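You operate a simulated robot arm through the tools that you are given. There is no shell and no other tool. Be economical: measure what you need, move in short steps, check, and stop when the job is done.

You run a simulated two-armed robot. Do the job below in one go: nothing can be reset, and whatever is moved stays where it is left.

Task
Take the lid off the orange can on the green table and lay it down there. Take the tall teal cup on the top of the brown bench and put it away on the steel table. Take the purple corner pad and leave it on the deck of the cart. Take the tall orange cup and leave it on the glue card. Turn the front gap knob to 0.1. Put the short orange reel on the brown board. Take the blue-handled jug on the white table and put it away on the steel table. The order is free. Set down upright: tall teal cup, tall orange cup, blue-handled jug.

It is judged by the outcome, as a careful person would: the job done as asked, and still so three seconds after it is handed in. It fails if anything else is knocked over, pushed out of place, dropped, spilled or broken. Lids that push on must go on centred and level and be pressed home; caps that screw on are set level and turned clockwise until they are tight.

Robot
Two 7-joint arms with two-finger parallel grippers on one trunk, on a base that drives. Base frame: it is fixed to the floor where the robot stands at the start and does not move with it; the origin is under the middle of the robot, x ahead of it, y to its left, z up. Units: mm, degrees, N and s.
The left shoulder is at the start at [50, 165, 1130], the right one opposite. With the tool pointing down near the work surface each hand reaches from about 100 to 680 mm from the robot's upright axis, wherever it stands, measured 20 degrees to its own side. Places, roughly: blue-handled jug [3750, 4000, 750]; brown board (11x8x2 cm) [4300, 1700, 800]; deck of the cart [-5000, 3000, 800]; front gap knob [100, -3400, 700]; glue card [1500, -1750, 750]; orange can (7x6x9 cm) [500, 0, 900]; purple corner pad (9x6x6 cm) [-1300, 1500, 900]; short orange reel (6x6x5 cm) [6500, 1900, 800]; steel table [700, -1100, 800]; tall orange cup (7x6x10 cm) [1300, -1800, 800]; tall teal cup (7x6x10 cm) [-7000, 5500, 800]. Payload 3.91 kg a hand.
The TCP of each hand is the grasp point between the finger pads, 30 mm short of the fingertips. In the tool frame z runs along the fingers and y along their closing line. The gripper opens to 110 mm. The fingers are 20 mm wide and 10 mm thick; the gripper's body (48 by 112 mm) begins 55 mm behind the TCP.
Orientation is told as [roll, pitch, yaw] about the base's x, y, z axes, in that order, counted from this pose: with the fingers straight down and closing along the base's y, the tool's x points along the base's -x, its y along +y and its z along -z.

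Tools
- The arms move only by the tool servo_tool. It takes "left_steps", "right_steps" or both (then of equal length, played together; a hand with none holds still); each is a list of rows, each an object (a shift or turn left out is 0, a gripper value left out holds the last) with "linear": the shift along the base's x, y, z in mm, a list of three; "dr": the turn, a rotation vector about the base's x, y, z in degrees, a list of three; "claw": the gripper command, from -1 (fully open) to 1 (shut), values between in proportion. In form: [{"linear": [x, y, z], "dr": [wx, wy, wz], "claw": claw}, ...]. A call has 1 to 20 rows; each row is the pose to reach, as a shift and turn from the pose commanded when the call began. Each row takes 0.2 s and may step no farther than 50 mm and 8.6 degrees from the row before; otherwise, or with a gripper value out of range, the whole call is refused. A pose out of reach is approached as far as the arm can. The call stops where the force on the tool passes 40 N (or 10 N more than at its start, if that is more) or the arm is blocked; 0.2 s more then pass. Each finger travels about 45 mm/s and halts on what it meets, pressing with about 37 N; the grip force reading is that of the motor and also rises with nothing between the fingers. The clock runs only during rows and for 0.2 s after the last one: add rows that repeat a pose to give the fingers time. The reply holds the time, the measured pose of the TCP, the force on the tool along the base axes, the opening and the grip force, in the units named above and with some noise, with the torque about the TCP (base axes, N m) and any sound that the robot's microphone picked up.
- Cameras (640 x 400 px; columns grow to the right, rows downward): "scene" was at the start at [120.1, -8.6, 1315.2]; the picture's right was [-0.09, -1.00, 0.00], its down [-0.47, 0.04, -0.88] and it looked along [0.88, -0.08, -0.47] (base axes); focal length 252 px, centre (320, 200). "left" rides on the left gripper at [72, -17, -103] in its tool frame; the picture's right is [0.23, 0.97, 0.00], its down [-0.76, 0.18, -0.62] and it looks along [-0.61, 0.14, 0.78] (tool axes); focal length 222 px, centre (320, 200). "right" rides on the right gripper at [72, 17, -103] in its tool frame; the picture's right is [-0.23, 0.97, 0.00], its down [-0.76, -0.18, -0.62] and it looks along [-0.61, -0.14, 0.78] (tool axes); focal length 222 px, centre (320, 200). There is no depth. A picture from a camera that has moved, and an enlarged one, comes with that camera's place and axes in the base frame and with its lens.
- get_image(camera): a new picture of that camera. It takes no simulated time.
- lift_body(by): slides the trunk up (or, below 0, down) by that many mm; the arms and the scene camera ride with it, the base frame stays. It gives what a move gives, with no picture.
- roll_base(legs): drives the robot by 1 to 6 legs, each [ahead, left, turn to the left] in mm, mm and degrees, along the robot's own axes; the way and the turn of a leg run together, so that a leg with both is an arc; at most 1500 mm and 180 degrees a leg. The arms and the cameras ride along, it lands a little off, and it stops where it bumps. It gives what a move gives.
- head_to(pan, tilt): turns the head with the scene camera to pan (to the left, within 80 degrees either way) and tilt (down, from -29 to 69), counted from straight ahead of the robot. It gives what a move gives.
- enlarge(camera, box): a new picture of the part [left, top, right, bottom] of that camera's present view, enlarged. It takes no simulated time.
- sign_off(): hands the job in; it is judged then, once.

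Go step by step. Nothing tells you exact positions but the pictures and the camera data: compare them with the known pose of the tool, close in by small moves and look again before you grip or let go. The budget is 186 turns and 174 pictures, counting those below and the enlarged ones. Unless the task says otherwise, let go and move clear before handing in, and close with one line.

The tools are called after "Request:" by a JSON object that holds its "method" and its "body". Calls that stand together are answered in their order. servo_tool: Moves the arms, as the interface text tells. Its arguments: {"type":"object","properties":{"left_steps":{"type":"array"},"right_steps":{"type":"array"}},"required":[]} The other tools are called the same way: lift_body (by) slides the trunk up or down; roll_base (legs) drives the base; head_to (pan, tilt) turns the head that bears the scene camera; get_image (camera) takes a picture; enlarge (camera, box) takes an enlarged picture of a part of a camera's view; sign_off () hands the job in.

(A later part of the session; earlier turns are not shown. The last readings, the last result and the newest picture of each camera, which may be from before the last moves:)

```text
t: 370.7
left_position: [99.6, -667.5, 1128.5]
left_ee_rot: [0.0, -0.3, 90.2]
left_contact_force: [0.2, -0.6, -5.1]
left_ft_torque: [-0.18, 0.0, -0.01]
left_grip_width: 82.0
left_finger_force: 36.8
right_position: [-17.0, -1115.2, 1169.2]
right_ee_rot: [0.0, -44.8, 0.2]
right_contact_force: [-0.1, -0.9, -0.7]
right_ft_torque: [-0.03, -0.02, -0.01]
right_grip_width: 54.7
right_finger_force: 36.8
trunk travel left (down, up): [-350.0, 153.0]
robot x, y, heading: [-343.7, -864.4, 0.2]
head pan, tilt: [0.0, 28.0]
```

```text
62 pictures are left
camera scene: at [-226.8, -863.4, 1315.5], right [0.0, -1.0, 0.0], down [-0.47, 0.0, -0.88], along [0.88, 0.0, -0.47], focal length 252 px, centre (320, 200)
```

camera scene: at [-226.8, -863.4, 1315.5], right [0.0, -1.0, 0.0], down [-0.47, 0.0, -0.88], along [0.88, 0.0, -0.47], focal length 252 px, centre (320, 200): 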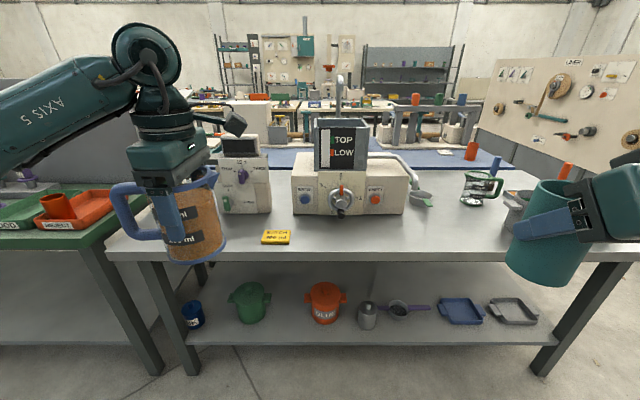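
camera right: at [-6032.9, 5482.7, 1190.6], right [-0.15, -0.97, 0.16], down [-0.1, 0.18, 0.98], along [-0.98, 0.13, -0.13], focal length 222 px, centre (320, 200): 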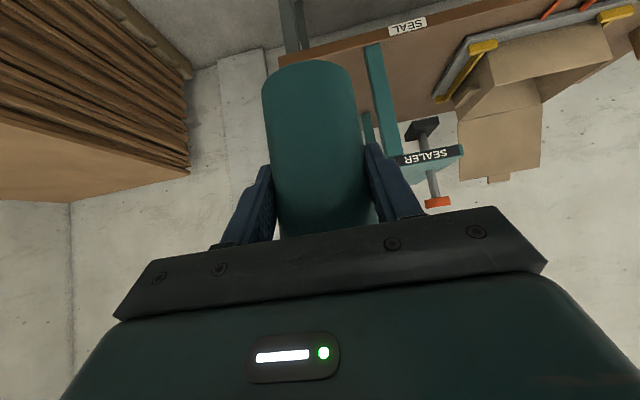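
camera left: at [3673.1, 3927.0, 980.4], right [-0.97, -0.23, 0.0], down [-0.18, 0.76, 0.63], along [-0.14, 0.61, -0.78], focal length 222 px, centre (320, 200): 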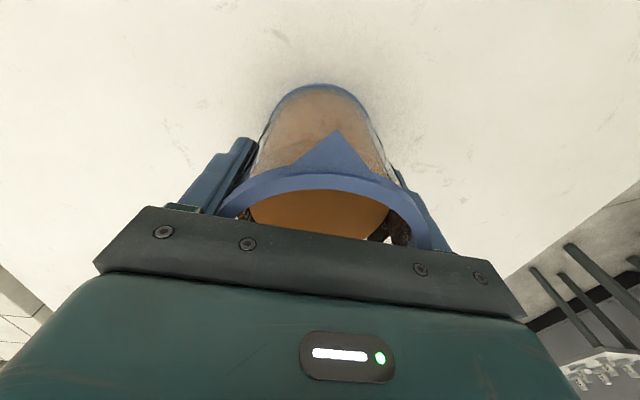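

Free space on the steel table is along its front between the yellow block and the right end. I'll move 200 mm right and 300 mm ahead, aiming the jug at about [490, -920] and the cup at [490, -1250].

Request:
{"method": "roll_base", "body": {"legs": [[0, -200, 0], [280, 0, 0]]}}

Request:
{"method": "head_to", "body": {"pan": 0, "tilt": 45}}

Request:
{"method": "get_image", "body": {"camera": "scene"}}

Request:
{"method": "get_image", "body": {"camera": "left"}}

```text
t: 374.6
left_position: [378.9, -864.7, 1128.7]
left_ee_rot: [0.0, -0.3, 90.3]
left_contact_force: [-0.1, 0.7, -5.9]
left_ft_torque: [-0.16, -0.04, 0.01]
left_grip_width: 82.3
left_finger_force: 37.2
right_position: [263.6, -1313.4, 1167.7]
right_ee_rot: [0.1, -44.9, 0.3]
right_contact_force: [-0.2, 0.0, -0.8]
right_ft_torque: [0.03, 0.04, 0.02]
right_grip_width: 54.8
right_finger_force: 36.9
trunk travel left (down, up): [-350.0, 153.0]
robot x, y, heading: [-72.3, -1059.0, 0.2]
head pan, tilt: [0.0, 28.0]
```

```text
t: 375.4
left_position: [378.8, -865.2, 1128.1]
left_ee_rot: [0.0, -0.3, 90.3]
left_contact_force: [0.3, 0.2, -5.5]
left_ft_torque: [-0.13, -0.04, -0.04]
left_grip_width: 82.1
left_finger_force: 36.4
right_position: [263.5, -1312.3, 1169.1]
right_ee_rot: [-0.1, -44.9, 0.2]
right_contact_force: [-0.2, 0.4, -0.7]
right_ft_torque: [-0.01, 0.02, -0.03]
right_grip_width: 54.8
right_finger_force: 37.0
trunk travel left (down, up): [-350.0, 153.0]
robot x, y, heading: [-67.0, -1064.0, 0.1]
head pan, tilt: [0.0, 45.0]
```

```text
61 pictures are left
camera scene: at [43.0, -1061.7, 1289.7], right [0.0, -1.0, 0.0], down [-0.71, 0.0, -0.71], along [0.71, 0.0, -0.71], focal length 252 px, centre (320, 200)
```

scene: 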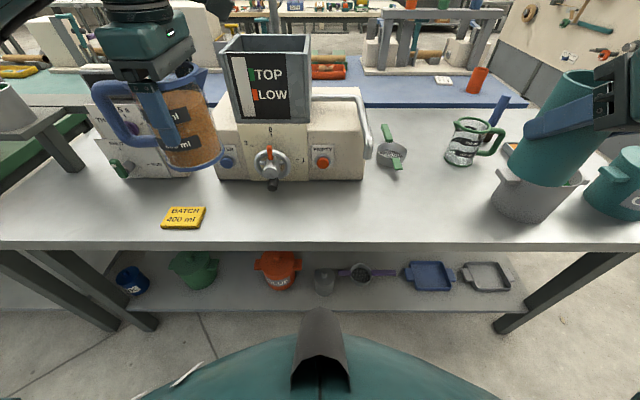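

```text
60 pictures are left
camera left: at [397.0, -938.4, 1231.5], right [-0.97, -0.23, 0.0], down [-0.18, 0.76, 0.63], along [-0.14, 0.61, -0.78], focal length 222 px, centre (320, 200)
```

left: 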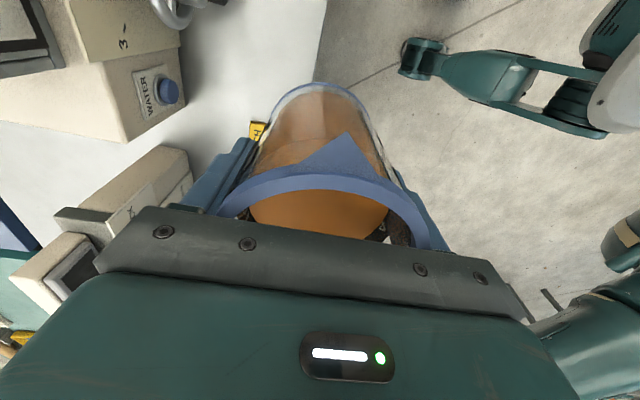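

Spots are clear. Moving the jug over [490, -920] and lowering toward the table.

Request:
{"method": "servo_tool", "body": {"left_steps": [{"linear": [15, -8, -10]}, {"linear": [35, -18, -25]}, {"linear": [60, -30, -45]}, {"linear": [85, -42, -70]}, {"linear": [105, -52, -95]}, {"linear": [112, -55, -120]}, {"linear": [112, -55, -145]}, {"linear": [112, -55, -165]}, {"linear": [112, -55, -182]}, {"linear": [112, -55, -192]}, {"linear": [112, -55, -192]}]}}

Request:
{"method": "enlarge", "body": {"camera": "scene", "box": [150, 110, 350, 260]}}

```text
t: 377.3
left_position: [495.8, -920.8, 976.5]
left_ee_rot: [-1.9, 0.4, 90.4]
left_contact_force: [-4.2, 0.6, 19.2]
left_ft_torque: [-0.36, -0.6, -0.04]
left_grip_width: 79.4
left_finger_force: 37.0
right_position: [262.6, -1313.1, 1168.9]
right_ee_rot: [0.1, -45.0, 0.3]
right_contact_force: [-0.4, 0.2, -1.0]
right_ft_torque: [-0.01, -0.01, -0.04]
right_grip_width: 54.9
right_finger_force: 37.4
trunk travel left (down, up): [-350.0, 153.0]
robot x, y, heading: [-66.4, -1062.1, 0.0]
head pan, tilt: [0.0, 45.0]
stopped in row 9 (left hand): the force on the tool passed its limit at 61 N (the readings are from after the stop); the commanded pose is now the measured one
```

```text
2.67 times, centred on (250, 185) of scene
camera zoom: at [40.8, -1061.8, 1289.9], right [0.01, -1.0, 0.0], down [-0.71, 0.0, -0.71], along [0.71, 0.0, -0.71], focal length 671 px, centre (507, 240)
```

zoom: 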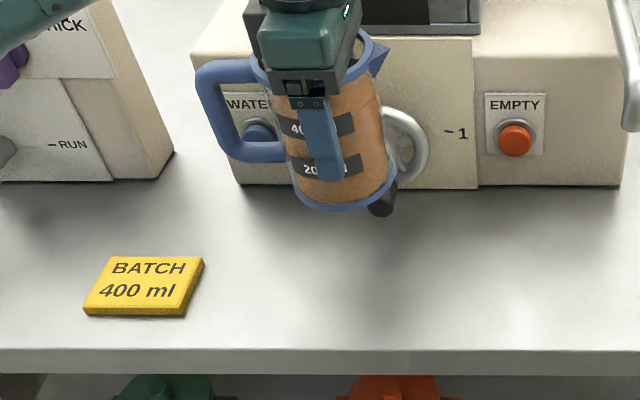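

Contact came early, at TCP z 976, possibly against the machine's crank handle. Raising and pulling the jug back toward me to look.

Request:
{"method": "servo_tool", "body": {"left_steps": [{"linear": [0, 0, 8]}, {"linear": [0, 0, 18]}, {"linear": [-10, 0, 28]}, {"linear": [-25, 0, 35]}, {"linear": [-40, 0, 40]}, {"linear": [-55, 0, 40]}, {"linear": [-60, 0, 40]}]}}

Request:
{"method": "enlarge", "body": {"camera": "scene", "box": [150, 90, 390, 270]}}

Request:
{"method": "get_image", "body": {"camera": "left"}}

```text
t: 378.9
left_position: [435.5, -921.5, 1010.3]
left_ee_rot: [-1.4, 0.2, 90.4]
left_contact_force: [-0.6, 0.1, -4.9]
left_ft_torque: [-0.21, 0.0, -0.02]
left_grip_width: 79.6
left_finger_force: 37.2
right_position: [263.4, -1313.4, 1168.4]
right_ee_rot: [0.0, -45.0, 0.3]
right_contact_force: [-0.4, 0.4, -0.5]
right_ft_torque: [0.03, 0.0, 0.0]
right_grip_width: 54.7
right_finger_force: 37.1
trunk travel left (down, up): [-350.0, 153.0]
robot x, y, heading: [-69.4, -1061.6, 0.3]
head pan, tilt: [0.0, 45.0]
```

```text
2.22 times, centred on (270, 180) of scene
camera zoom: at [42.9, -1061.6, 1289.7], right [0.0, -1.0, 0.0], down [-0.71, 0.0, -0.71], along [0.71, 0.0, -0.71], focal length 559 px, centre (431, 244)
```

zoom: 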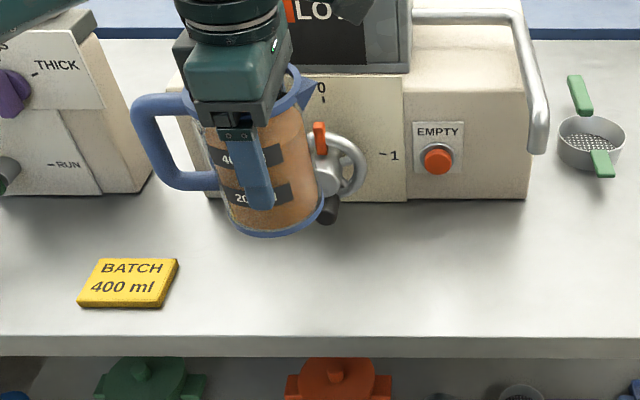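

```text
57 pictures are left
camera left: at [451.1, -993.0, 1114.7], right [-0.97, -0.23, -0.02], down [-0.2, 0.76, 0.62], along [-0.13, 0.6, -0.79], focal length 222 px, centre (320, 200)
```

left: 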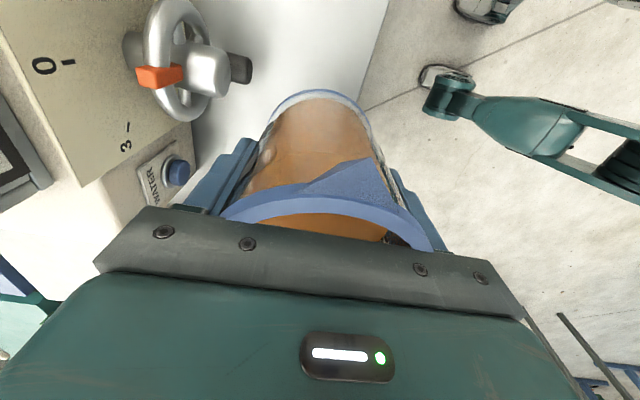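

The table top is at z≈795; the jug's base had met the crank handle tip (≈[507, -954, 890]). I'll raise the jug, move the base right 190 mm and use the clear spot right of the crank, checking that the crank is unmoved.

Request:
{"method": "servo_tool", "body": {"left_steps": [{"linear": [-10, 0, 20]}, {"linear": [-20, 0, 45]}, {"linear": [-30, 0, 70]}, {"linear": [-35, 0, 80]}]}}

Request:
{"method": "roll_base", "body": {"legs": [[0, -190, 0]]}}

Request:
{"method": "get_image", "body": {"camera": "scene"}}

```text
t: 379.9
left_position: [399.3, -920.7, 1091.1]
left_ee_rot: [-1.4, 0.3, 90.4]
left_contact_force: [-0.8, -0.1, -5.3]
left_ft_torque: [-0.14, 0.01, 0.01]
left_grip_width: 79.7
left_finger_force: 37.1
right_position: [262.4, -1314.0, 1167.9]
right_ee_rot: [0.0, -45.0, 0.3]
right_contact_force: [0.0, 0.3, -0.5]
right_ft_torque: [-0.04, -0.02, 0.0]
right_grip_width: 54.8
right_finger_force: 36.9
trunk travel left (down, up): [-350.0, 153.0]
robot x, y, heading: [-68.0, -1063.2, 0.1]
head pan, tilt: [0.0, 45.0]
```

```text
t: 382.2
left_position: [400.9, -1111.0, 1090.8]
left_ee_rot: [-1.4, 0.2, 90.5]
left_contact_force: [0.3, 0.2, -6.0]
left_ft_torque: [-0.18, -0.03, -0.03]
left_grip_width: 79.9
left_finger_force: 36.8
right_position: [263.8, -1503.6, 1168.6]
right_ee_rot: [0.2, -44.9, 0.4]
right_contact_force: [-0.5, 0.8, 1.1]
right_ft_torque: [0.01, 0.01, -0.01]
right_grip_width: 54.6
right_finger_force: 37.0
trunk travel left (down, up): [-350.0, 153.0]
robot x, y, heading: [-66.3, -1251.4, 0.2]
head pan, tilt: [0.0, 45.0]
```

```text
56 pictures are left
camera scene: at [43.8, -1251.5, 1289.7], right [0.0, -1.0, 0.0], down [-0.71, 0.0, -0.71], along [0.71, 0.0, -0.71], focal length 252 px, centre (320, 200)
```

scene: 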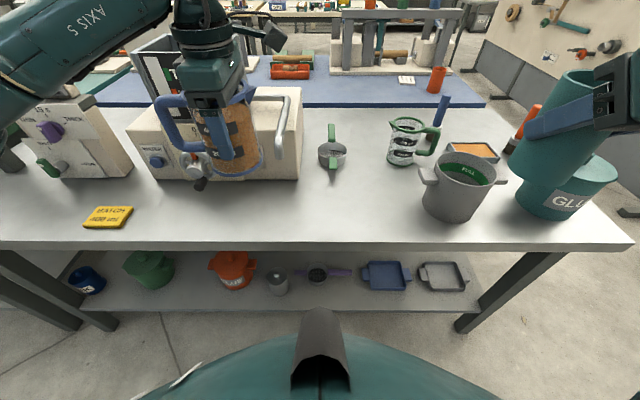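

The crank looks unmoved. Lowering the jug over [480, -1110], which is clear.

Request:
{"method": "servo_tool", "body": {"left_steps": [{"linear": [20, 0, -15]}, {"linear": [40, 0, -35]}, {"linear": [60, 0, -60]}, {"linear": [75, 0, -85]}, {"linear": [80, 0, -110]}, {"linear": [80, 0, -135]}, {"linear": [80, 0, -155]}, {"linear": [80, 0, -165]}, {"linear": [80, 0, -165]}]}}

Request:
{"method": "enlarge", "body": {"camera": "scene", "box": [170, 110, 350, 260]}}

```text
t: 384.2
left_position: [481.8, -1110.5, 925.4]
left_ee_rot: [-1.4, 0.2, 90.5]
left_contact_force: [0.5, 0.1, -5.2]
left_ft_torque: [-0.21, -0.02, 0.0]
left_grip_width: 79.9
left_finger_force: 36.8
right_position: [264.0, -1503.1, 1169.7]
right_ee_rot: [0.0, -45.0, 0.3]
right_contact_force: [0.1, 0.4, -0.3]
right_ft_torque: [0.03, 0.0, -0.02]
right_grip_width: 54.8
right_finger_force: 36.8
trunk travel left (down, up): [-350.0, 153.0]
robot x, y, heading: [-66.4, -1251.7, 0.3]
head pan, tilt: [0.0, 45.0]
```

```text
2.67 times, centred on (260, 185) of scene
camera zoom: at [43.8, -1251.2, 1289.7], right [0.0, -1.0, 0.0], down [-0.71, 0.0, -0.71], along [0.71, 0.0, -0.71], focal length 671 px, centre (480, 240)
```

zoom: 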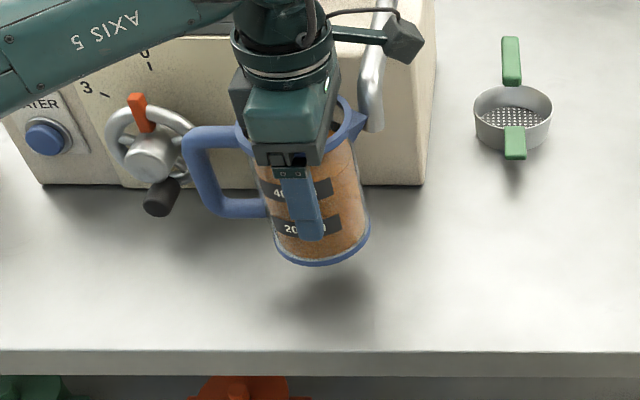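

The jug is about 25 mm above the table. Lowering in small steps to contact.

Request:
{"method": "servo_tool", "body": {"left_steps": [{"linear": [0, 0, -5]}, {"linear": [0, 0, -10]}, {"linear": [0, 0, -15]}, {"linear": [0, 0, -18]}, {"linear": [0, 0, -21]}]}}

Request:
{"method": "enlarge", "body": {"camera": "scene", "box": [140, 90, 320, 240]}}

```text
t: 385.4
left_position: [481.9, -1110.1, 904.7]
left_ee_rot: [-1.4, 0.2, 90.5]
left_contact_force: [0.7, -0.3, -5.5]
left_ft_torque: [-0.13, 0.0, 0.02]
left_grip_width: 79.8
left_finger_force: 36.6
right_position: [264.6, -1501.9, 1170.2]
right_ee_rot: [0.1, -44.9, 0.3]
right_contact_force: [-0.4, -0.2, -0.9]
right_ft_torque: [-0.01, -0.03, 0.01]
right_grip_width: 54.9
right_finger_force: 37.2
trunk travel left (down, up): [-350.0, 153.0]
robot x, y, heading: [-68.6, -1255.9, 0.6]
head pan, tilt: [0.0, 45.0]
```

```text
2.67 times, centred on (230, 165) of scene
camera zoom: at [43.9, -1251.2, 1289.7], right [0.0, -1.0, 0.0], down [-0.71, 0.0, -0.71], along [0.71, 0.0, -0.71], focal length 671 px, centre (560, 293)
```

zoom: 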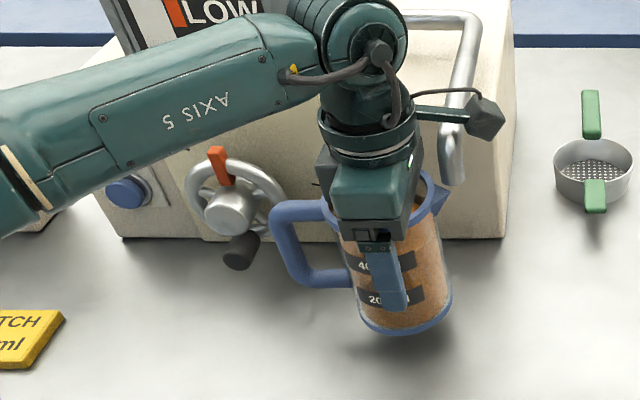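

Still a few mm of air. Continuing down in 2–3 mm steps.

Request:
{"method": "servo_tool", "body": {"left_steps": [{"linear": [0, 0, -3]}, {"linear": [0, 0, -6]}, {"linear": [0, 0, -8]}, {"linear": [0, 0, -10]}, {"linear": [0, 0, -12]}, {"linear": [0, 0, -14]}]}}

Request:
{"method": "enlarge", "body": {"camera": "scene", "box": [190, 130, 330, 240]}}

```text
t: 386.8
left_position: [481.4, -1109.8, 889.8]
left_ee_rot: [-1.4, 0.2, 90.5]
left_contact_force: [0.1, -0.2, -5.8]
left_ft_torque: [-0.18, 0.0, -0.02]
left_grip_width: 79.7
left_finger_force: 36.6
right_position: [264.0, -1503.4, 1168.1]
right_ee_rot: [0.1, -44.9, 0.3]
right_contact_force: [0.3, 0.8, -0.9]
right_ft_torque: [0.01, -0.02, 0.02]
right_grip_width: 54.7
right_finger_force: 37.1
trunk travel left (down, up): [-350.0, 153.0]
robot x, y, heading: [-67.3, -1249.3, 0.3]
head pan, tilt: [0.0, 45.0]
```

```text
3.64 times, centred on (260, 185) of scene
camera zoom: at [43.9, -1251.2, 1289.7], right [0.0, -1.0, 0.0], down [-0.71, 0.0, -0.71], along [0.71, 0.0, -0.71], focal length 915 px, centre (538, 254)
```

zoom: 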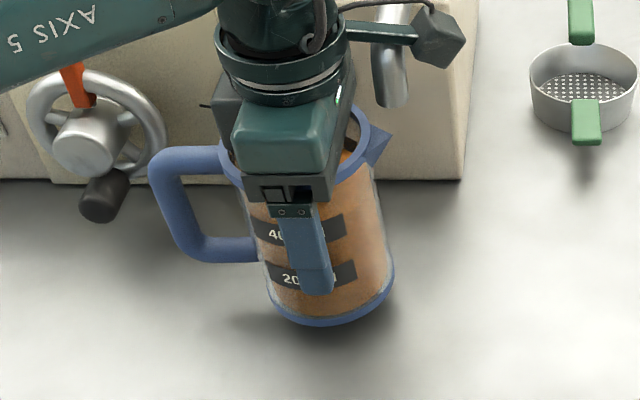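

Request:
{"method": "servo_tool", "body": {"left_steps": [{"linear": [0, 0, -3]}, {"linear": [0, 0, -5]}, {"linear": [0, 0, -7]}, {"linear": [0, 0, -9]}, {"linear": [0, 0, -11]}, {"linear": [0, 0, -13]}]}}

Request:
{"method": "enlarge", "body": {"camera": "scene", "box": [190, 130, 330, 240]}}

```text
t: 388.2
left_position: [481.1, -1112.3, 881.2]
left_ee_rot: [-1.8, 0.4, 90.4]
left_contact_force: [-0.5, -9.1, 16.2]
left_ft_torque: [-0.34, -0.35, -0.18]
left_grip_width: 79.6
left_finger_force: 36.9
right_position: [261.9, -1504.3, 1168.7]
right_ee_rot: [0.1, -45.0, 0.2]
right_contact_force: [0.3, 0.3, -0.9]
right_ft_torque: [-0.01, 0.01, 0.01]
right_grip_width: 54.5
right_finger_force: 36.8
trunk travel left (down, up): [-350.0, 153.0]
robot x, y, heading: [-67.4, -1248.1, 0.4]
head pan, tilt: [0.0, 45.0]
```

```text
3.64 times, centred on (260, 185) of scene
camera zoom: at [41.7, -1252.6, 1290.2], right [0.0, -1.0, 0.0], down [-0.71, 0.0, -0.71], along [0.71, 0.0, -0.71], focal length 915 px, centre (538, 254)
```

zoom: 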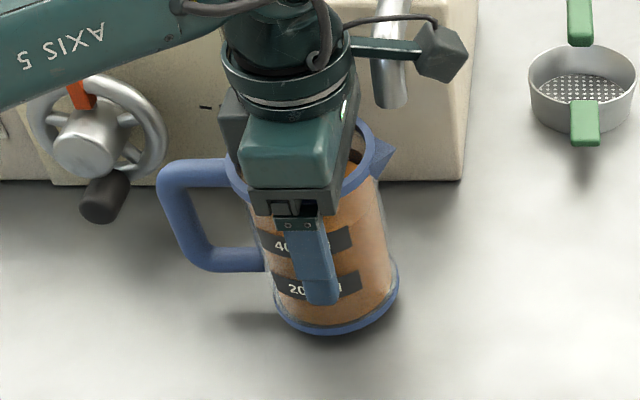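

Contact reached. Easing off slightly and opening the left hand so the jug settles upright, then rising straight up.

Request:
{"method": "servo_tool", "body": {"left_steps": [{"linear": [0, 0, 1]}, {"linear": [0, 0, 2], "claw": -0.55}, {"linear": [0, 0, 2], "claw": -0.7}, {"linear": [0, 0, 2], "claw": -1}, {"linear": [0, 0, 2]}, {"linear": [0, 0, 2]}]}}

Request:
{"method": "get_image", "body": {"camera": "left"}}

Request:
{"method": "enlarge", "body": {"camera": "scene", "box": [190, 130, 330, 240]}}

```text
t: 389.6
left_position: [480.3, -1112.3, 881.7]
left_ee_rot: [-1.7, 0.1, 90.3]
left_contact_force: [0.0, -13.3, 18.6]
left_ft_torque: [0.54, -0.38, -0.24]
left_grip_width: 109.8
left_finger_force: 0.1
right_position: [261.9, -1504.8, 1168.3]
right_ee_rot: [0.2, -45.0, 0.2]
right_contact_force: [1.1, 0.3, -0.9]
right_ft_torque: [-0.02, 0.01, 0.03]
right_grip_width: 55.0
right_finger_force: 36.8
trunk travel left (down, up): [-350.0, 153.0]
robot x, y, heading: [-64.4, -1250.0, 0.2]
head pan, tilt: [0.0, 45.0]
```

```text
51 pictures are left
camera left: at [495.2, -1184.3, 985.3], right [-0.97, -0.23, -0.03], down [-0.2, 0.76, 0.62], along [-0.12, 0.6, -0.79], focal length 222 px, centre (320, 200)
```

left: 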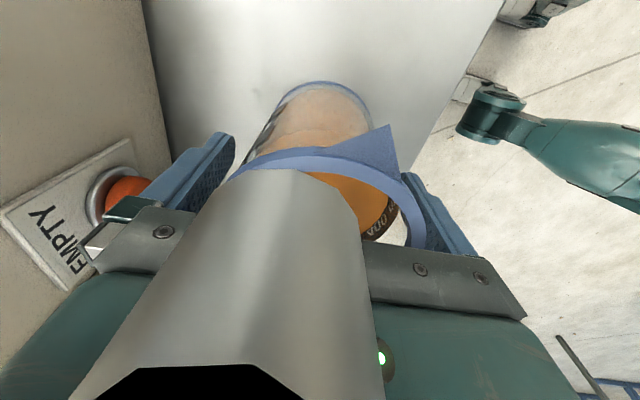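

```text
3.64 times, centred on (260, 185) of scene
camera zoom: at [41.6, -1253.2, 1290.0], right [0.0, -1.0, 0.0], down [-0.71, 0.0, -0.71], along [0.71, 0.0, -0.71], focal length 915 px, centre (538, 254)
```

zoom: 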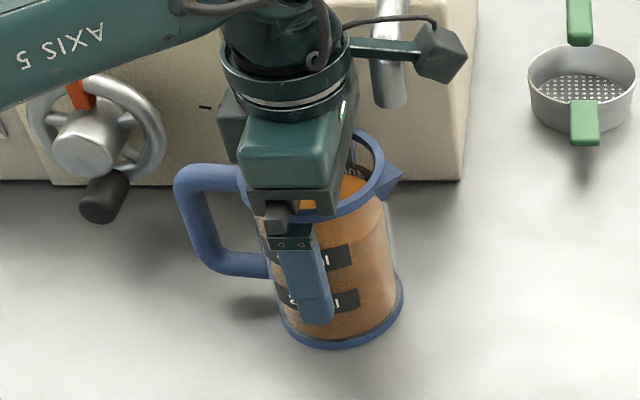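

The hand's camera bracket had come down on the machine's silver pipe; the jug has now settled upright on the table. Rising straight up, slowly.

Request:
{"method": "servo_tool", "body": {"left_steps": [{"linear": [0, 0, 6]}, {"linear": [0, 0, 14]}, {"linear": [0, 0, 24]}, {"linear": [0, 0, 36]}, {"linear": [0, 0, 50]}, {"linear": [0, 0, 66]}, {"linear": [0, 0, 84]}, {"linear": [0, 0, 104]}, {"linear": [0, 0, 126]}, {"linear": [0, 0, 150]}]}}

Request:
{"method": "get_image", "body": {"camera": "scene"}}

Request:
{"method": "enlarge", "body": {"camera": "scene", "box": [140, 90, 320, 240]}}

```text
t: 391.8
left_position: [480.9, -1109.6, 1029.2]
left_ee_rot: [-1.4, 0.2, 90.5]
left_contact_force: [0.2, -0.3, 0.0]
left_ft_torque: [-0.03, 0.03, 0.01]
left_grip_width: 110.2
left_finger_force: 0.0
right_position: [263.7, -1503.3, 1168.6]
right_ee_rot: [0.1, -44.8, 0.4]
right_contact_force: [-0.7, -0.1, -0.4]
right_ft_torque: [0.0, 0.01, 0.01]
right_grip_width: 54.7
right_finger_force: 37.3
trunk travel left (down, up): [-350.0, 153.0]
robot x, y, heading: [-67.4, -1250.6, 0.2]
head pan, tilt: [0.0, 45.0]
```

```text
49 pictures are left
camera scene: at [43.2, -1251.5, 1289.7], right [0.0, -1.0, 0.0], down [-0.71, 0.0, -0.71], along [0.71, 0.0, -0.71], focal length 252 px, centre (320, 200)
```

scene: 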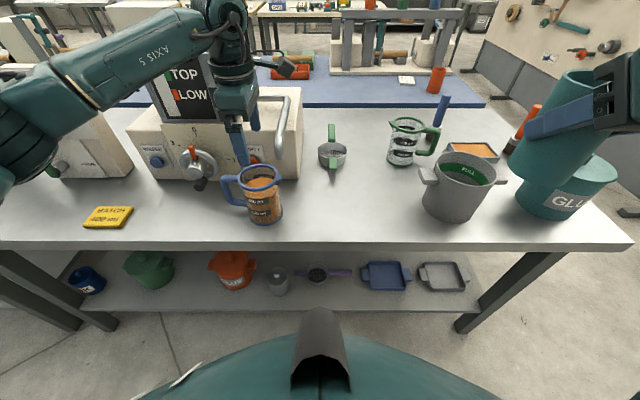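

```text
2.67 times, centred on (230, 165) of scene
camera zoom: at [43.2, -1251.5, 1289.7], right [0.0, -1.0, 0.0], down [-0.71, 0.0, -0.71], along [0.71, 0.0, -0.71], focal length 671 px, centre (560, 293)
```

zoom: 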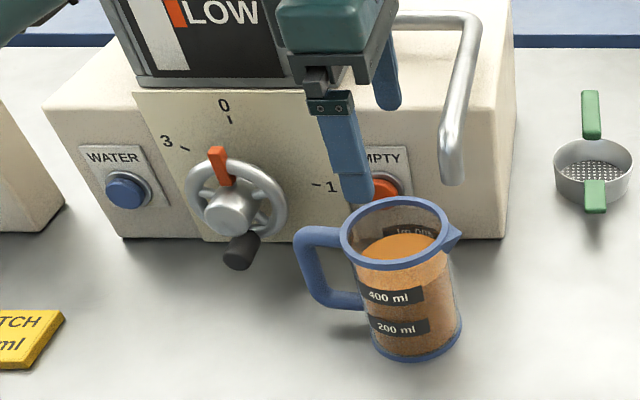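

The jug stands upright and the contents are intact. Now placing the teal cup with the right hand at about [480, -1430].

Request:
{"method": "servo_tool", "body": {"right_steps": [{"linear": [35, 12, -10]}, {"linear": [70, 25, -20]}, {"linear": [108, 37, -30]}, {"linear": [145, 50, -50]}, {"linear": [180, 62, -75]}, {"linear": [210, 72, -105]}, {"linear": [216, 73, -145]}, {"linear": [216, 73, -185]}, {"linear": [216, 73, -225]}, {"linear": [216, 73, -255]}, {"linear": [216, 73, -275]}, {"linear": [216, 73, -275]}]}}

Request:
{"method": "enlarge", "body": {"camera": "scene", "box": [300, 110, 500, 250]}}

```text
t: 394.4
left_position: [481.0, -1109.2, 1029.9]
left_ee_rot: [-1.4, 0.1, 90.5]
left_contact_force: [0.4, 0.8, 0.2]
left_ft_torque: [0.0, -0.03, 0.03]
left_grip_width: 110.1
left_finger_force: 0.1
right_position: [478.9, -1433.3, 896.5]
right_ee_rot: [0.1, -44.9, 0.3]
right_contact_force: [0.7, 0.2, -0.9]
right_ft_torque: [0.05, -0.01, -0.01]
right_grip_width: 55.0
right_finger_force: 36.9
right hand out of reach, approached as far as the arm can: row 11, 12
trunk travel left (down, up): [-350.0, 153.0]
robot x, y, heading: [-68.4, -1250.8, 0.3]
head pan, tilt: [0.0, 45.0]
```

```text
2.86 times, centred on (400, 180) of scene
camera zoom: at [43.4, -1251.3, 1289.7], right [0.0, -1.0, 0.0], down [-0.71, 0.0, -0.71], along [0.71, 0.0, -0.71], focal length 719 px, centre (91, 257)
```

zoom: 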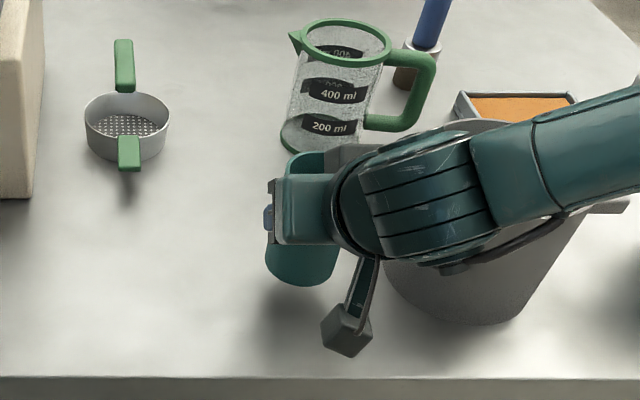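

The arm is near its limit here, so I'll lower the trunk gently for the last 35 mm.

Request:
{"method": "lift_body", "body": {"by": -22}}

Request:
{"method": "enlarge", "body": {"camera": "scene", "box": [350, 150, 490, 250]}}

```text
t: 395.1
left_position: [479.6, -1109.4, 1008.6]
left_ee_rot: [-1.4, 0.2, 90.5]
left_contact_force: [0.6, 0.4, 0.4]
left_ft_torque: [-0.05, 0.04, -0.01]
left_grip_width: 110.1
left_finger_force: 0.0
right_position: [479.0, -1433.3, 874.7]
right_ee_rot: [0.1, -44.9, 0.3]
right_contact_force: [-1.0, 0.8, 0.0]
right_ft_torque: [-0.01, 0.02, -0.02]
right_grip_width: 54.8
right_finger_force: 36.9
trunk travel left (down, up): [-328.0, 175.0]
robot x, y, heading: [-69.6, -1250.2, 0.4]
head pan, tilt: [0.0, 45.0]
```

```text
4.00 times, centred on (420, 200) of scene
camera zoom: at [43.1, -1251.4, 1267.7], right [0.0, -1.0, 0.0], down [-0.71, 0.0, -0.71], along [0.71, 0.0, -0.71], focal length 1007 px, centre (-80, 200)
```

zoom: 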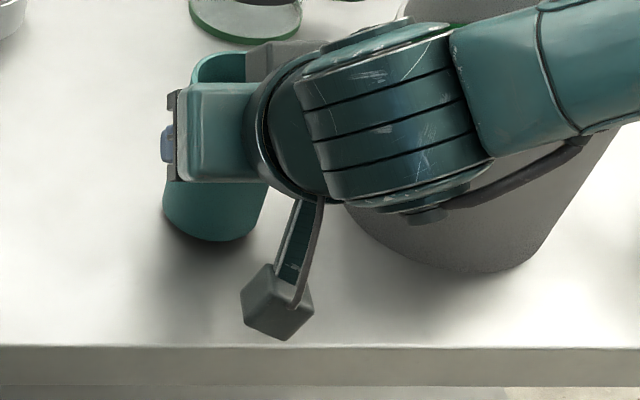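

Request:
{"method": "lift_body", "body": {"by": -12}}

Request:
{"method": "enlarge", "body": {"camera": "scene", "box": [350, 150, 490, 250]}}

```text
t: 395.7
left_position: [480.6, -1109.6, 996.9]
left_ee_rot: [-1.5, 0.2, 90.6]
left_contact_force: [-0.3, 0.3, -0.4]
left_ft_torque: [0.01, -0.02, 0.0]
left_grip_width: 109.9
left_finger_force: 0.1
right_position: [479.7, -1432.8, 866.5]
right_ee_rot: [0.1, -45.4, 0.3]
right_contact_force: [-0.4, -0.1, 16.4]
right_ft_torque: [-0.15, -0.06, -0.03]
right_grip_width: 54.7
right_finger_force: 37.0
trunk travel left (down, up): [-316.0, 187.0]
robot x, y, heading: [-72.5, -1251.2, 0.4]
head pan, tilt: [0.0, 45.0]
```

```text
4.00 times, centred on (420, 200) of scene
camera zoom: at [42.1, -1251.0, 1256.1], right [0.0, -1.0, 0.0], down [-0.71, 0.0, -0.71], along [0.71, 0.0, -0.71], focal length 1007 px, centre (-80, 200)
```

zoom: 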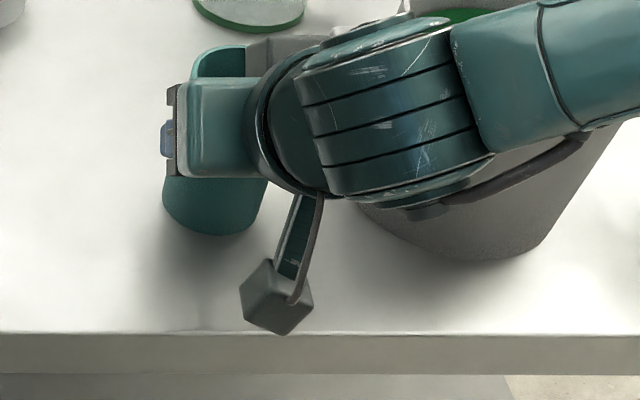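

Contact, 16 N, at the expected height. Easing a few mm and releasing the cup.

Request:
{"method": "lift_body", "body": {"by": 5}}

Request:
{"method": "servo_tool", "body": {"right_steps": [{"claw": -0.2}, {"claw": -0.5}, {"claw": -1}, {}, {}]}}

Request:
{"method": "get_image", "body": {"camera": "right"}}

```text
t: 396.2
left_position: [480.6, -1109.6, 1001.0]
left_ee_rot: [-1.5, 0.2, 90.5]
left_contact_force: [-1.0, -0.6, 0.2]
left_ft_torque: [0.0, 0.05, -0.04]
left_grip_width: 110.0
left_finger_force: 0.0
right_position: [478.3, -1433.2, 867.2]
right_ee_rot: [0.1, -44.8, 0.3]
right_contact_force: [-0.9, -0.1, 4.3]
right_ft_torque: [-0.02, -0.2, 0.0]
right_grip_width: 54.8
right_finger_force: 37.2
trunk travel left (down, up): [-321.0, 182.0]
robot x, y, heading: [-64.0, -1250.6, 0.0]
head pan, tilt: [0.0, 45.0]
```

```text
t: 397.4
left_position: [480.4, -1110.4, 1001.3]
left_ee_rot: [-1.5, 0.2, 90.6]
left_contact_force: [-0.9, 0.5, 0.4]
left_ft_torque: [-0.02, 0.03, -0.02]
left_grip_width: 110.3
left_finger_force: 0.0
right_position: [479.0, -1432.3, 866.7]
right_ee_rot: [0.1, -44.9, 0.2]
right_contact_force: [-0.1, 0.0, -0.4]
right_ft_torque: [0.0, 0.01, 0.0]
right_grip_width: 110.2
right_finger_force: 0.0
trunk travel left (down, up): [-321.0, 182.0]
robot x, y, heading: [-66.7, -1250.6, 0.4]
head pan, tilt: [0.0, 45.0]
```

```text
44 pictures are left
camera right: at [354.6, -1416.9, 889.8], right [0.15, 0.97, 0.16], down [0.1, -0.18, 0.98], along [0.98, -0.14, -0.13], focal length 222 px, centre (320, 200)
```

right: 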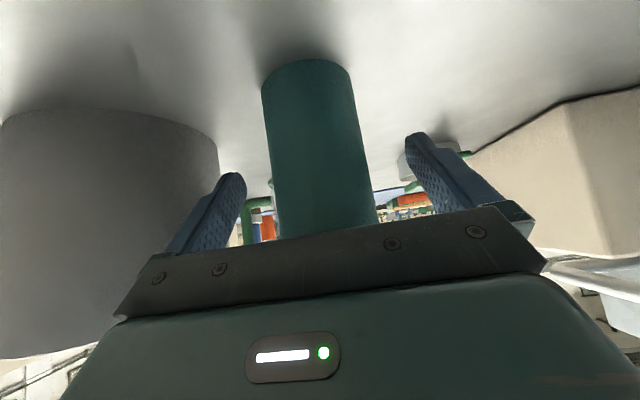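

The cup stands free. Withdrawing along the hand's axis and up.

Request:
{"method": "servo_tool", "body": {"right_steps": [{"linear": [-8, 0, 8]}, {"linear": [-22, 1, 22]}, {"linear": [-38, 2, 40]}, {"linear": [-55, 3, 60]}, {"linear": [-75, 4, 90]}, {"linear": [-95, 4, 125]}, {"linear": [-115, 4, 165]}, {"linear": [-135, 4, 205]}, {"linear": [-160, 0, 245]}, {"linear": [-190, -10, 275]}]}}

Request:
{"method": "lift_body", "body": {"by": 29}}

Request:
{"method": "get_image", "body": {"camera": "scene"}}

```text
t: 399.6
left_position: [479.9, -1109.7, 1002.1]
left_ee_rot: [-1.4, 0.2, 90.6]
left_contact_force: [0.0, -0.6, -0.6]
left_ft_torque: [0.02, 0.02, 0.03]
left_grip_width: 110.1
left_finger_force: 0.0
right_position: [288.4, -1443.9, 1143.0]
right_ee_rot: [-0.1, -44.9, 0.4]
right_contact_force: [-0.4, -0.6, 0.0]
right_ft_torque: [0.03, 0.03, 0.04]
right_grip_width: 110.0
right_finger_force: 0.0
trunk travel left (down, up): [-321.0, 182.0]
robot x, y, heading: [-65.6, -1251.7, 0.3]
head pan, tilt: [0.0, 45.0]
```

```text
t: 400.4
left_position: [480.1, -1109.1, 1030.1]
left_ee_rot: [-1.4, 0.2, 90.5]
left_contact_force: [0.6, -0.1, -0.3]
left_ft_torque: [0.0, 0.04, 0.02]
left_grip_width: 110.0
left_finger_force: 0.0
right_position: [289.1, -1443.7, 1171.5]
right_ee_rot: [0.1, -45.0, 0.3]
right_contact_force: [-0.1, 0.4, -0.1]
right_ft_torque: [0.02, -0.01, 0.0]
right_grip_width: 110.2
right_finger_force: 0.0
trunk travel left (down, up): [-350.0, 153.0]
robot x, y, heading: [-65.1, -1250.9, 0.5]
head pan, tilt: [0.0, 45.0]
```

```text
43 pictures are left
camera scene: at [43.5, -1251.4, 1289.8], right [0.0, -1.0, 0.0], down [-0.71, 0.0, -0.71], along [0.71, 0.0, -0.71], focal length 252 px, centre (320, 200)
```

scene: 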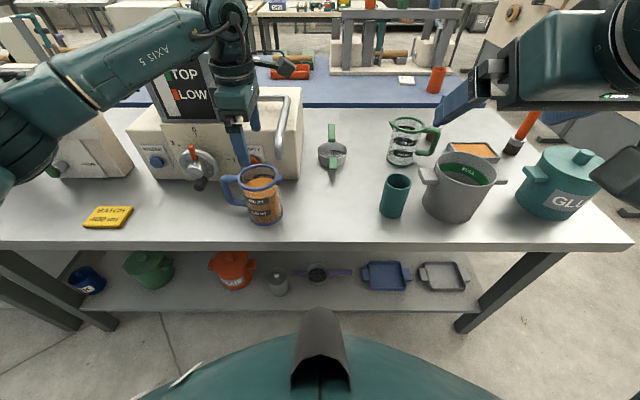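

Cup and jug both stand upright on the steel table. I'll check the crank face-on in case the earlier touch turned it: retracting the arms and shifting left so the camera is right in front.

Request:
{"method": "servo_tool", "body": {"left_steps": [{"linear": [0, 0, 40]}, {"linear": [-20, 0, 75]}, {"linear": [-50, 0, 100]}, {"linear": [-90, 0, 110]}, {"linear": [-130, 0, 120]}]}}

Request:
{"method": "roll_base", "body": {"legs": [[0, 296, 0]]}}

Request:
{"method": "enlarge", "body": {"camera": "scene", "box": [250, 90, 390, 240]}}

```text
t: 401.6
left_position: [349.8, -1109.0, 1148.9]
left_ee_rot: [-1.6, 0.2, 90.5]
left_contact_force: [-0.1, 0.0, 0.3]
left_ft_torque: [0.0, -0.02, 0.01]
left_grip_width: 110.3
left_finger_force: 0.1
right_position: [288.1, -1444.0, 1171.7]
right_ee_rot: [0.1, -45.0, 0.3]
right_contact_force: [-0.4, 0.4, 1.0]
right_ft_torque: [0.01, -0.01, -0.02]
right_grip_width: 110.0
right_finger_force: 0.1
trunk travel left (down, up): [-350.0, 153.0]
robot x, y, heading: [-67.4, -1251.9, 0.1]
head pan, tilt: [0.0, 45.0]
```

```text
t: 404.8
left_position: [347.7, -812.0, 1149.3]
left_ee_rot: [-1.4, 0.2, 90.6]
left_contact_force: [0.1, -0.1, 0.0]
left_ft_torque: [0.01, 0.0, 0.0]
left_grip_width: 109.9
left_finger_force: 0.1
right_position: [286.8, -1145.5, 1171.3]
right_ee_rot: [0.1, -44.9, 0.5]
right_contact_force: [0.3, 0.7, -0.2]
right_ft_torque: [0.0, 0.01, 0.02]
right_grip_width: 109.9
right_finger_force: 0.0
trunk travel left (down, up): [-350.0, 153.0]
robot x, y, heading: [-66.3, -955.8, 0.5]
head pan, tilt: [0.0, 45.0]
```

```text
2.67 times, centred on (320, 165) of scene
camera zoom: at [41.5, -954.0, 1289.7], right [0.01, -1.0, 0.0], down [-0.71, -0.01, -0.71], along [0.71, 0.01, -0.71], focal length 671 px, centre (320, 293)
```

zoom: 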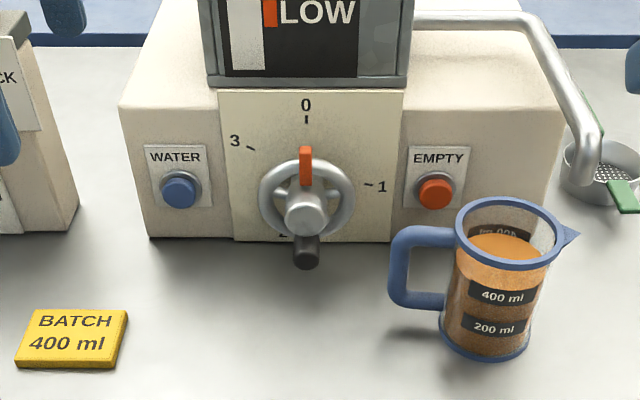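

The pointer is exactly at 0 and the crank straight, so nothing was disturbed. Resetting both hands to straight down, then driving south to find the orange cup and glue card.

Request:
{"method": "servo_tool", "body": {"left_steps": [{"dr": [0, 0, -8.3]}, {"dr": [0, 0, -16.6]}, {"dr": [0, 0, -25]}, {"dr": [0, 0, -33]}, {"dr": [0, 0, -41]}, {"dr": [0, 0, -49.5]}, {"dr": [0, 0, -58]}, {"dr": [0, 0, -66]}, {"dr": [0, 0, -74]}, {"dr": [0, 0, -82]}, {"dr": [0, 0, -90.5]}], "right_steps": [{"linear": [0, 0, 5], "dr": [0, 5, 0]}, {"linear": [0, 0, 10], "dr": [0, 10, 0]}, {"linear": [0, 0, 15], "dr": [0, 15, 0]}, {"linear": [0, 0, 20], "dr": [0, 20, 0]}, {"linear": [0, 0, 25], "dr": [0, 25, 0]}, {"linear": [0, 0, 30], "dr": [0, 30, 0]}, {"linear": [0, 0, 30], "dr": [0, 35, 0]}, {"linear": [0, 0, 30], "dr": [0, 40, 0]}, {"linear": [0, 0, 30], "dr": [0, 45, 0]}, {"linear": [0, 0, 30], "dr": [0, 45, 0]}, {"linear": [0, 0, 30], "dr": [0, 45, 0]}]}}

Request:
{"method": "roll_base", "body": {"legs": [[-300, 0, 0], [0, -1150, 0]]}}

Request:
{"method": "head_to", "body": {"pan": -10, "tilt": 18}}

Request:
{"method": "get_image", "body": {"camera": "scene"}}

```text
t: 407.2
left_position: [349.0, -812.5, 1149.0]
left_ee_rot: [-1.5, 0.3, 0.0]
left_contact_force: [-0.5, -0.8, -0.1]
left_ft_torque: [-0.01, 0.0, -0.01]
left_grip_width: 109.7
left_finger_force: 0.0
right_position: [288.2, -1145.2, 1201.2]
right_ee_rot: [0.4, 0.1, 0.3]
right_contact_force: [-0.5, 0.7, 0.3]
right_ft_torque: [-0.01, 0.0, 0.0]
right_grip_width: 109.8
right_finger_force: 0.1
trunk travel left (down, up): [-350.0, 153.0]
robot x, y, heading: [-69.4, -955.3, 0.5]
head pan, tilt: [0.0, 45.0]
```

```text
t: 419.2
left_position: [56.2, -1963.9, 1150.9]
left_ee_rot: [-1.4, 0.2, 0.5]
left_contact_force: [0.4, -1.3, 0.4]
left_ft_torque: [-0.02, 0.01, 0.0]
left_grip_width: 110.1
left_finger_force: 0.1
right_position: [-3.3, -2299.6, 1201.5]
right_ee_rot: [0.5, 0.1, 0.7]
right_contact_force: [-0.2, -0.2, 0.2]
right_ft_torque: [0.03, -0.03, 0.03]
right_grip_width: 109.8
right_finger_force: 0.0
trunk travel left (down, up): [-350.0, 153.0]
robot x, y, heading: [-360.4, -2111.9, 0.9]
head pan, tilt: [0.0, 45.0]
```

```text
t: 420.1
left_position: [57.5, -1963.7, 1149.4]
left_ee_rot: [-1.4, 0.3, 0.6]
left_contact_force: [-0.1, -0.7, 0.9]
left_ft_torque: [0.02, 0.0, -0.01]
left_grip_width: 109.7
left_finger_force: 0.1
right_position: [-1.7, -2298.9, 1202.1]
right_ee_rot: [0.3, 0.0, 0.7]
right_contact_force: [0.1, 0.1, 0.7]
right_ft_torque: [0.0, 0.02, -0.01]
right_grip_width: 109.9
right_finger_force: 0.0
trunk travel left (down, up): [-350.0, 153.0]
robot x, y, heading: [-355.3, -2109.6, 0.8]
head pan, tilt: [-10.0, 18.0]
```

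```text
41 pictures are left
camera scene: at [-238.8, -2124.9, 1331.6], right [-0.16, -0.99, 0.0], down [-0.31, 0.05, -0.95], along [0.94, -0.15, -0.31], focal length 252 px, centre (320, 200)
```

scene: 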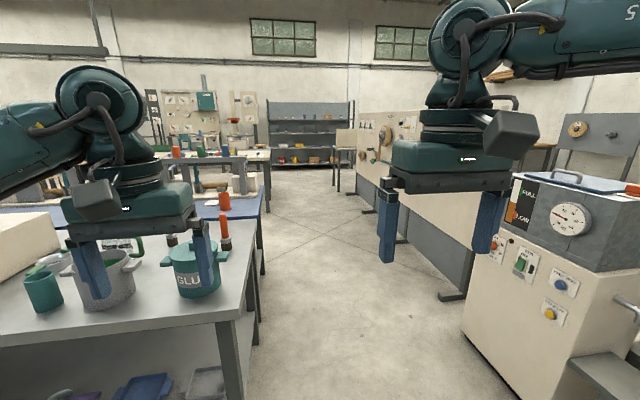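

The orange cup stands on the blue-topped table behind the steel one, near its south end. I'll go down the aisle and face it from the south.

Request:
{"method": "roll_base", "body": {"legs": [[0, -340, -0.8], [1450, 0, 0], [150, 0, 0], [0, 0, 90]]}}

Request:
{"method": "head_to", "body": {"pan": 0, "tilt": 35}}

Request:
{"method": "get_image", "body": {"camera": "scene"}}

```text
t: 435.3
left_position: [1109.0, -2048.8, 1149.9]
left_ee_rot: [-1.4, 0.2, 89.2]
left_contact_force: [-0.4, -0.1, 0.7]
left_ft_torque: [0.01, -0.01, -0.04]
left_grip_width: 110.0
left_finger_force: 0.0
right_position: [1443.0, -2116.6, 1202.3]
right_ee_rot: [0.3, 0.1, 89.4]
right_contact_force: [-0.4, -0.7, -0.3]
right_ft_torque: [0.0, 0.0, 0.0]
right_grip_width: 109.9
right_finger_force: 0.0
trunk travel left (down, up): [-350.0, 153.0]
robot x, y, heading: [1243.9, -2469.5, 89.8]
head pan, tilt: [-10.0, 18.0]
```

```text
t: 436.1
left_position: [1109.7, -2048.0, 1150.9]
left_ee_rot: [-1.5, 0.2, 89.1]
left_contact_force: [-0.1, -0.4, 0.1]
left_ft_torque: [-0.03, -0.03, -0.01]
left_grip_width: 110.2
left_finger_force: 0.1
right_position: [1441.1, -2116.3, 1201.8]
right_ee_rot: [0.4, 0.1, 89.4]
right_contact_force: [-0.4, 0.1, -0.5]
right_ft_torque: [-0.02, -0.01, 0.0]
right_grip_width: 109.7
right_finger_force: 0.1
trunk travel left (down, up): [-350.0, 153.0]
robot x, y, heading: [1245.4, -2467.6, 89.6]
head pan, tilt: [0.0, 35.0]
```

```text
40 pictures are left
camera scene: at [1246.0, -2352.3, 1304.6], right [1.0, -0.01, 0.0], down [-0.01, -0.57, -0.82], along [0.01, 0.82, -0.57], focal length 252 px, centre (320, 200)
```

scene: 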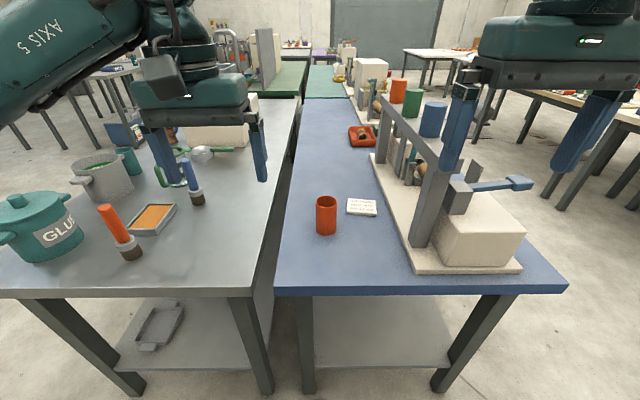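

The orange cup (≈[1271, -1796]) and the white glue card (≈[1398, -1662]) are both in view. Positioning the base for the right hand.

Request:
{"method": "roll_base", "body": {"legs": [[195, 135, 0.4]]}}

Request:
{"method": "head_to", "body": {"pan": -15, "tilt": 40}}

Request:
{"method": "get_image", "body": {"camera": "scene"}}

Request:
{"method": "get_image", "body": {"camera": "right"}}

```text
t: 438.0
left_position: [972.7, -1856.2, 1150.8]
left_ee_rot: [-1.6, 0.2, 89.4]
left_contact_force: [-0.5, -0.2, 0.4]
left_ft_torque: [-0.01, 0.01, -0.02]
left_grip_width: 110.0
left_finger_force: 0.1
right_position: [1305.4, -1919.7, 1201.4]
right_ee_rot: [0.4, 0.1, 89.7]
right_contact_force: [-0.5, 0.1, 0.5]
right_ft_torque: [-0.02, 0.01, -0.04]
right_grip_width: 109.9
right_finger_force: 0.0
trunk travel left (down, up): [-350.0, 153.0]
robot x, y, heading: [1109.3, -2276.0, 89.8]
head pan, tilt: [0.0, 35.0]
```

```text
t: 438.7
left_position: [972.5, -1856.6, 1150.3]
left_ee_rot: [-1.4, 0.3, 89.6]
left_contact_force: [0.3, 0.4, 0.0]
left_ft_torque: [0.01, -0.02, -0.01]
left_grip_width: 109.8
left_finger_force: 0.0
right_position: [1307.5, -1920.4, 1201.1]
right_ee_rot: [0.4, 0.1, 89.6]
right_contact_force: [-0.1, -0.1, 0.5]
right_ft_torque: [-0.03, -0.04, -0.01]
right_grip_width: 110.1
right_finger_force: 0.0
trunk travel left (down, up): [-350.0, 153.0]
robot x, y, heading: [1115.3, -2276.3, 89.9]
head pan, tilt: [-15.0, 40.0]
```

```text
39 pictures are left
camera scene: at [1133.8, -2164.7, 1297.0], right [0.97, -0.26, 0.0], down [-0.17, -0.62, -0.77], along [0.2, 0.74, -0.64], focal length 252 px, centre (320, 200)
```

scene: 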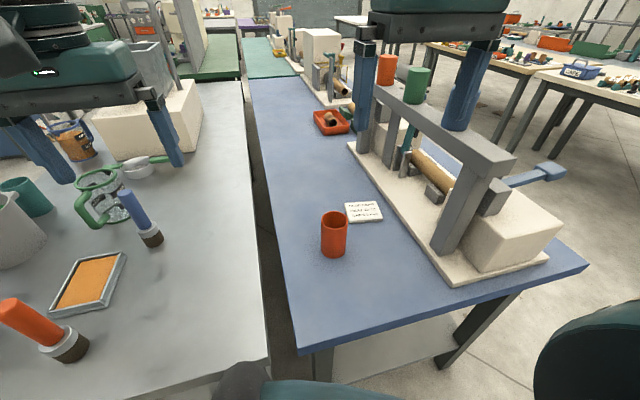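

```text
38 pictures are left
camera right: at [1289.8, -1993.2, 1305.3], right [-0.97, 0.23, 0.01], down [0.19, 0.76, 0.62], along [0.14, 0.61, -0.78], focal length 222 px, centre (320, 200)
```

right: 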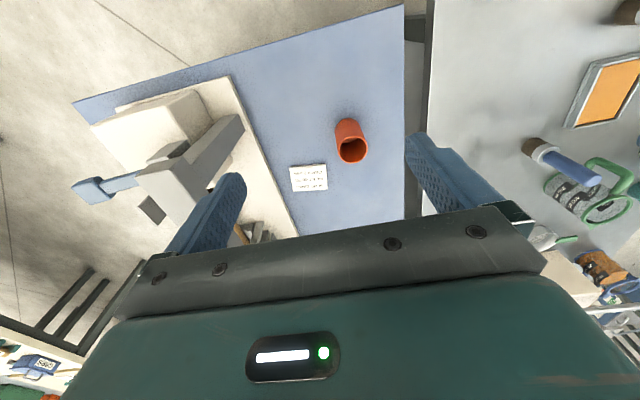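

Cup axis ≈ [1268, -1786], rim z≈900; card centre ≈ [1396, -1674]. Moving the right hand above the cup.

Request:
{"method": "servo_tool", "body": {"right_steps": [{"linear": [-13, 45, -15]}, {"linear": [-26, 90, -30]}, {"linear": [-39, 134, -50]}, {"linear": [-39, 134, -95]}, {"linear": [-39, 134, -140]}, {"linear": [-39, 134, -185]}, {"linear": [-39, 134, -205]}, {"linear": [-39, 134, -205]}]}}

Request:
{"method": "get_image", "body": {"camera": "right"}}

```text
t: 440.5
left_position: [972.1, -1856.0, 1150.2]
left_ee_rot: [-1.4, 0.2, 89.4]
left_contact_force: [-0.6, 0.1, 1.0]
left_ft_torque: [0.03, 0.03, 0.01]
left_grip_width: 110.0
left_finger_force: 0.1
right_position: [1267.5, -1786.7, 996.8]
right_ee_rot: [0.5, 0.0, 89.7]
right_contact_force: [0.4, 0.3, 0.5]
right_ft_torque: [0.01, -0.03, 0.02]
right_grip_width: 110.0
right_finger_force: 0.1
right hand out of reach, approached as far as the arm can: row 3
trunk travel left (down, up): [-350.0, 153.0]
robot x, y, heading: [1109.0, -2275.8, 89.9]
head pan, tilt: [-15.0, 40.0]
```

```text
37 pictures are left
camera right: at [1250.7, -1859.2, 1099.7], right [-0.97, 0.23, 0.01], down [0.19, 0.76, 0.62], along [0.14, 0.61, -0.78], focal length 222 px, centre (320, 200)
```

right: 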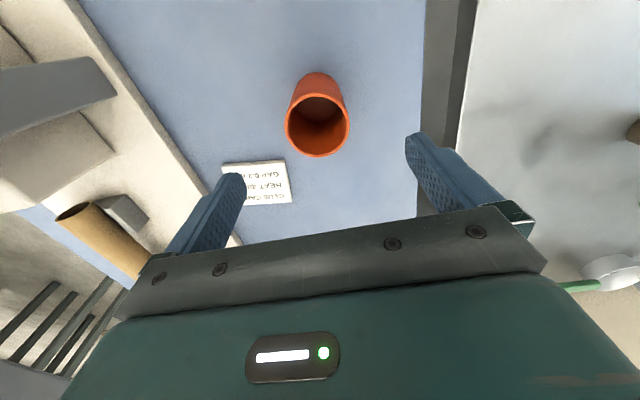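

Aligned. Descending around the cup and closing.

Request:
{"method": "servo_tool", "body": {"right_steps": [{"linear": [1, -2, -40]}, {"linear": [1, -2, -80]}, {"linear": [1, -2, -115]}, {"linear": [1, -2, -140]}, {"linear": [1, -2, -148]}, {"linear": [1, -2, -148], "claw": 0.05}, {"linear": [1, -2, -148]}, {"linear": [1, -2, -148]}, {"linear": [1, -2, -148]}, {"linear": [1, -2, -148]}]}}

Request:
{"method": "get_image", "body": {"camera": "right"}}

```text
t: 442.7
left_position: [972.7, -1857.1, 1150.3]
left_ee_rot: [-1.4, 0.2, 89.5]
left_contact_force: [0.4, 0.6, -0.8]
left_ft_torque: [0.01, -0.05, 0.01]
left_grip_width: 110.1
left_finger_force: 0.0
right_position: [1300.0, -1815.3, 874.5]
right_ee_rot: [0.4, 0.0, 89.7]
right_contact_force: [-0.8, 0.9, -0.1]
right_ft_torque: [0.02, 0.0, 0.02]
right_grip_width: 52.2
right_finger_force: 0.0
right hand out of reach, approached as far as the arm can: row 1, 2, 3, 4, 5, 6, 7, 8, 9, 10
trunk travel left (down, up): [-350.0, 153.0]
robot x, y, heading: [1111.1, -2274.5, 90.0]
head pan, tilt: [-15.0, 40.0]
```

```text
36 pictures are left
camera right: at [1283.6, -1887.3, 979.1], right [-0.97, 0.23, 0.01], down [0.19, 0.76, 0.62], along [0.14, 0.61, -0.78], focal length 222 px, centre (320, 200)
```

right: 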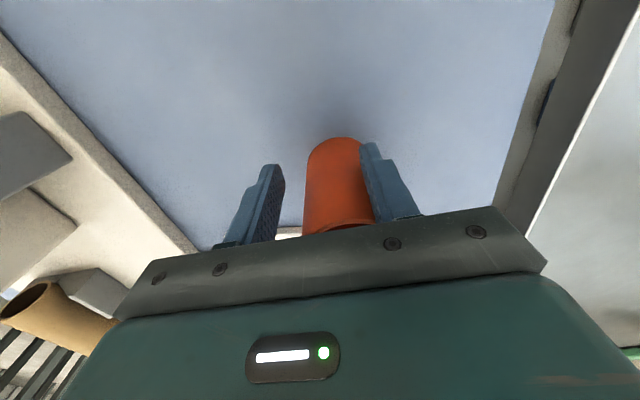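

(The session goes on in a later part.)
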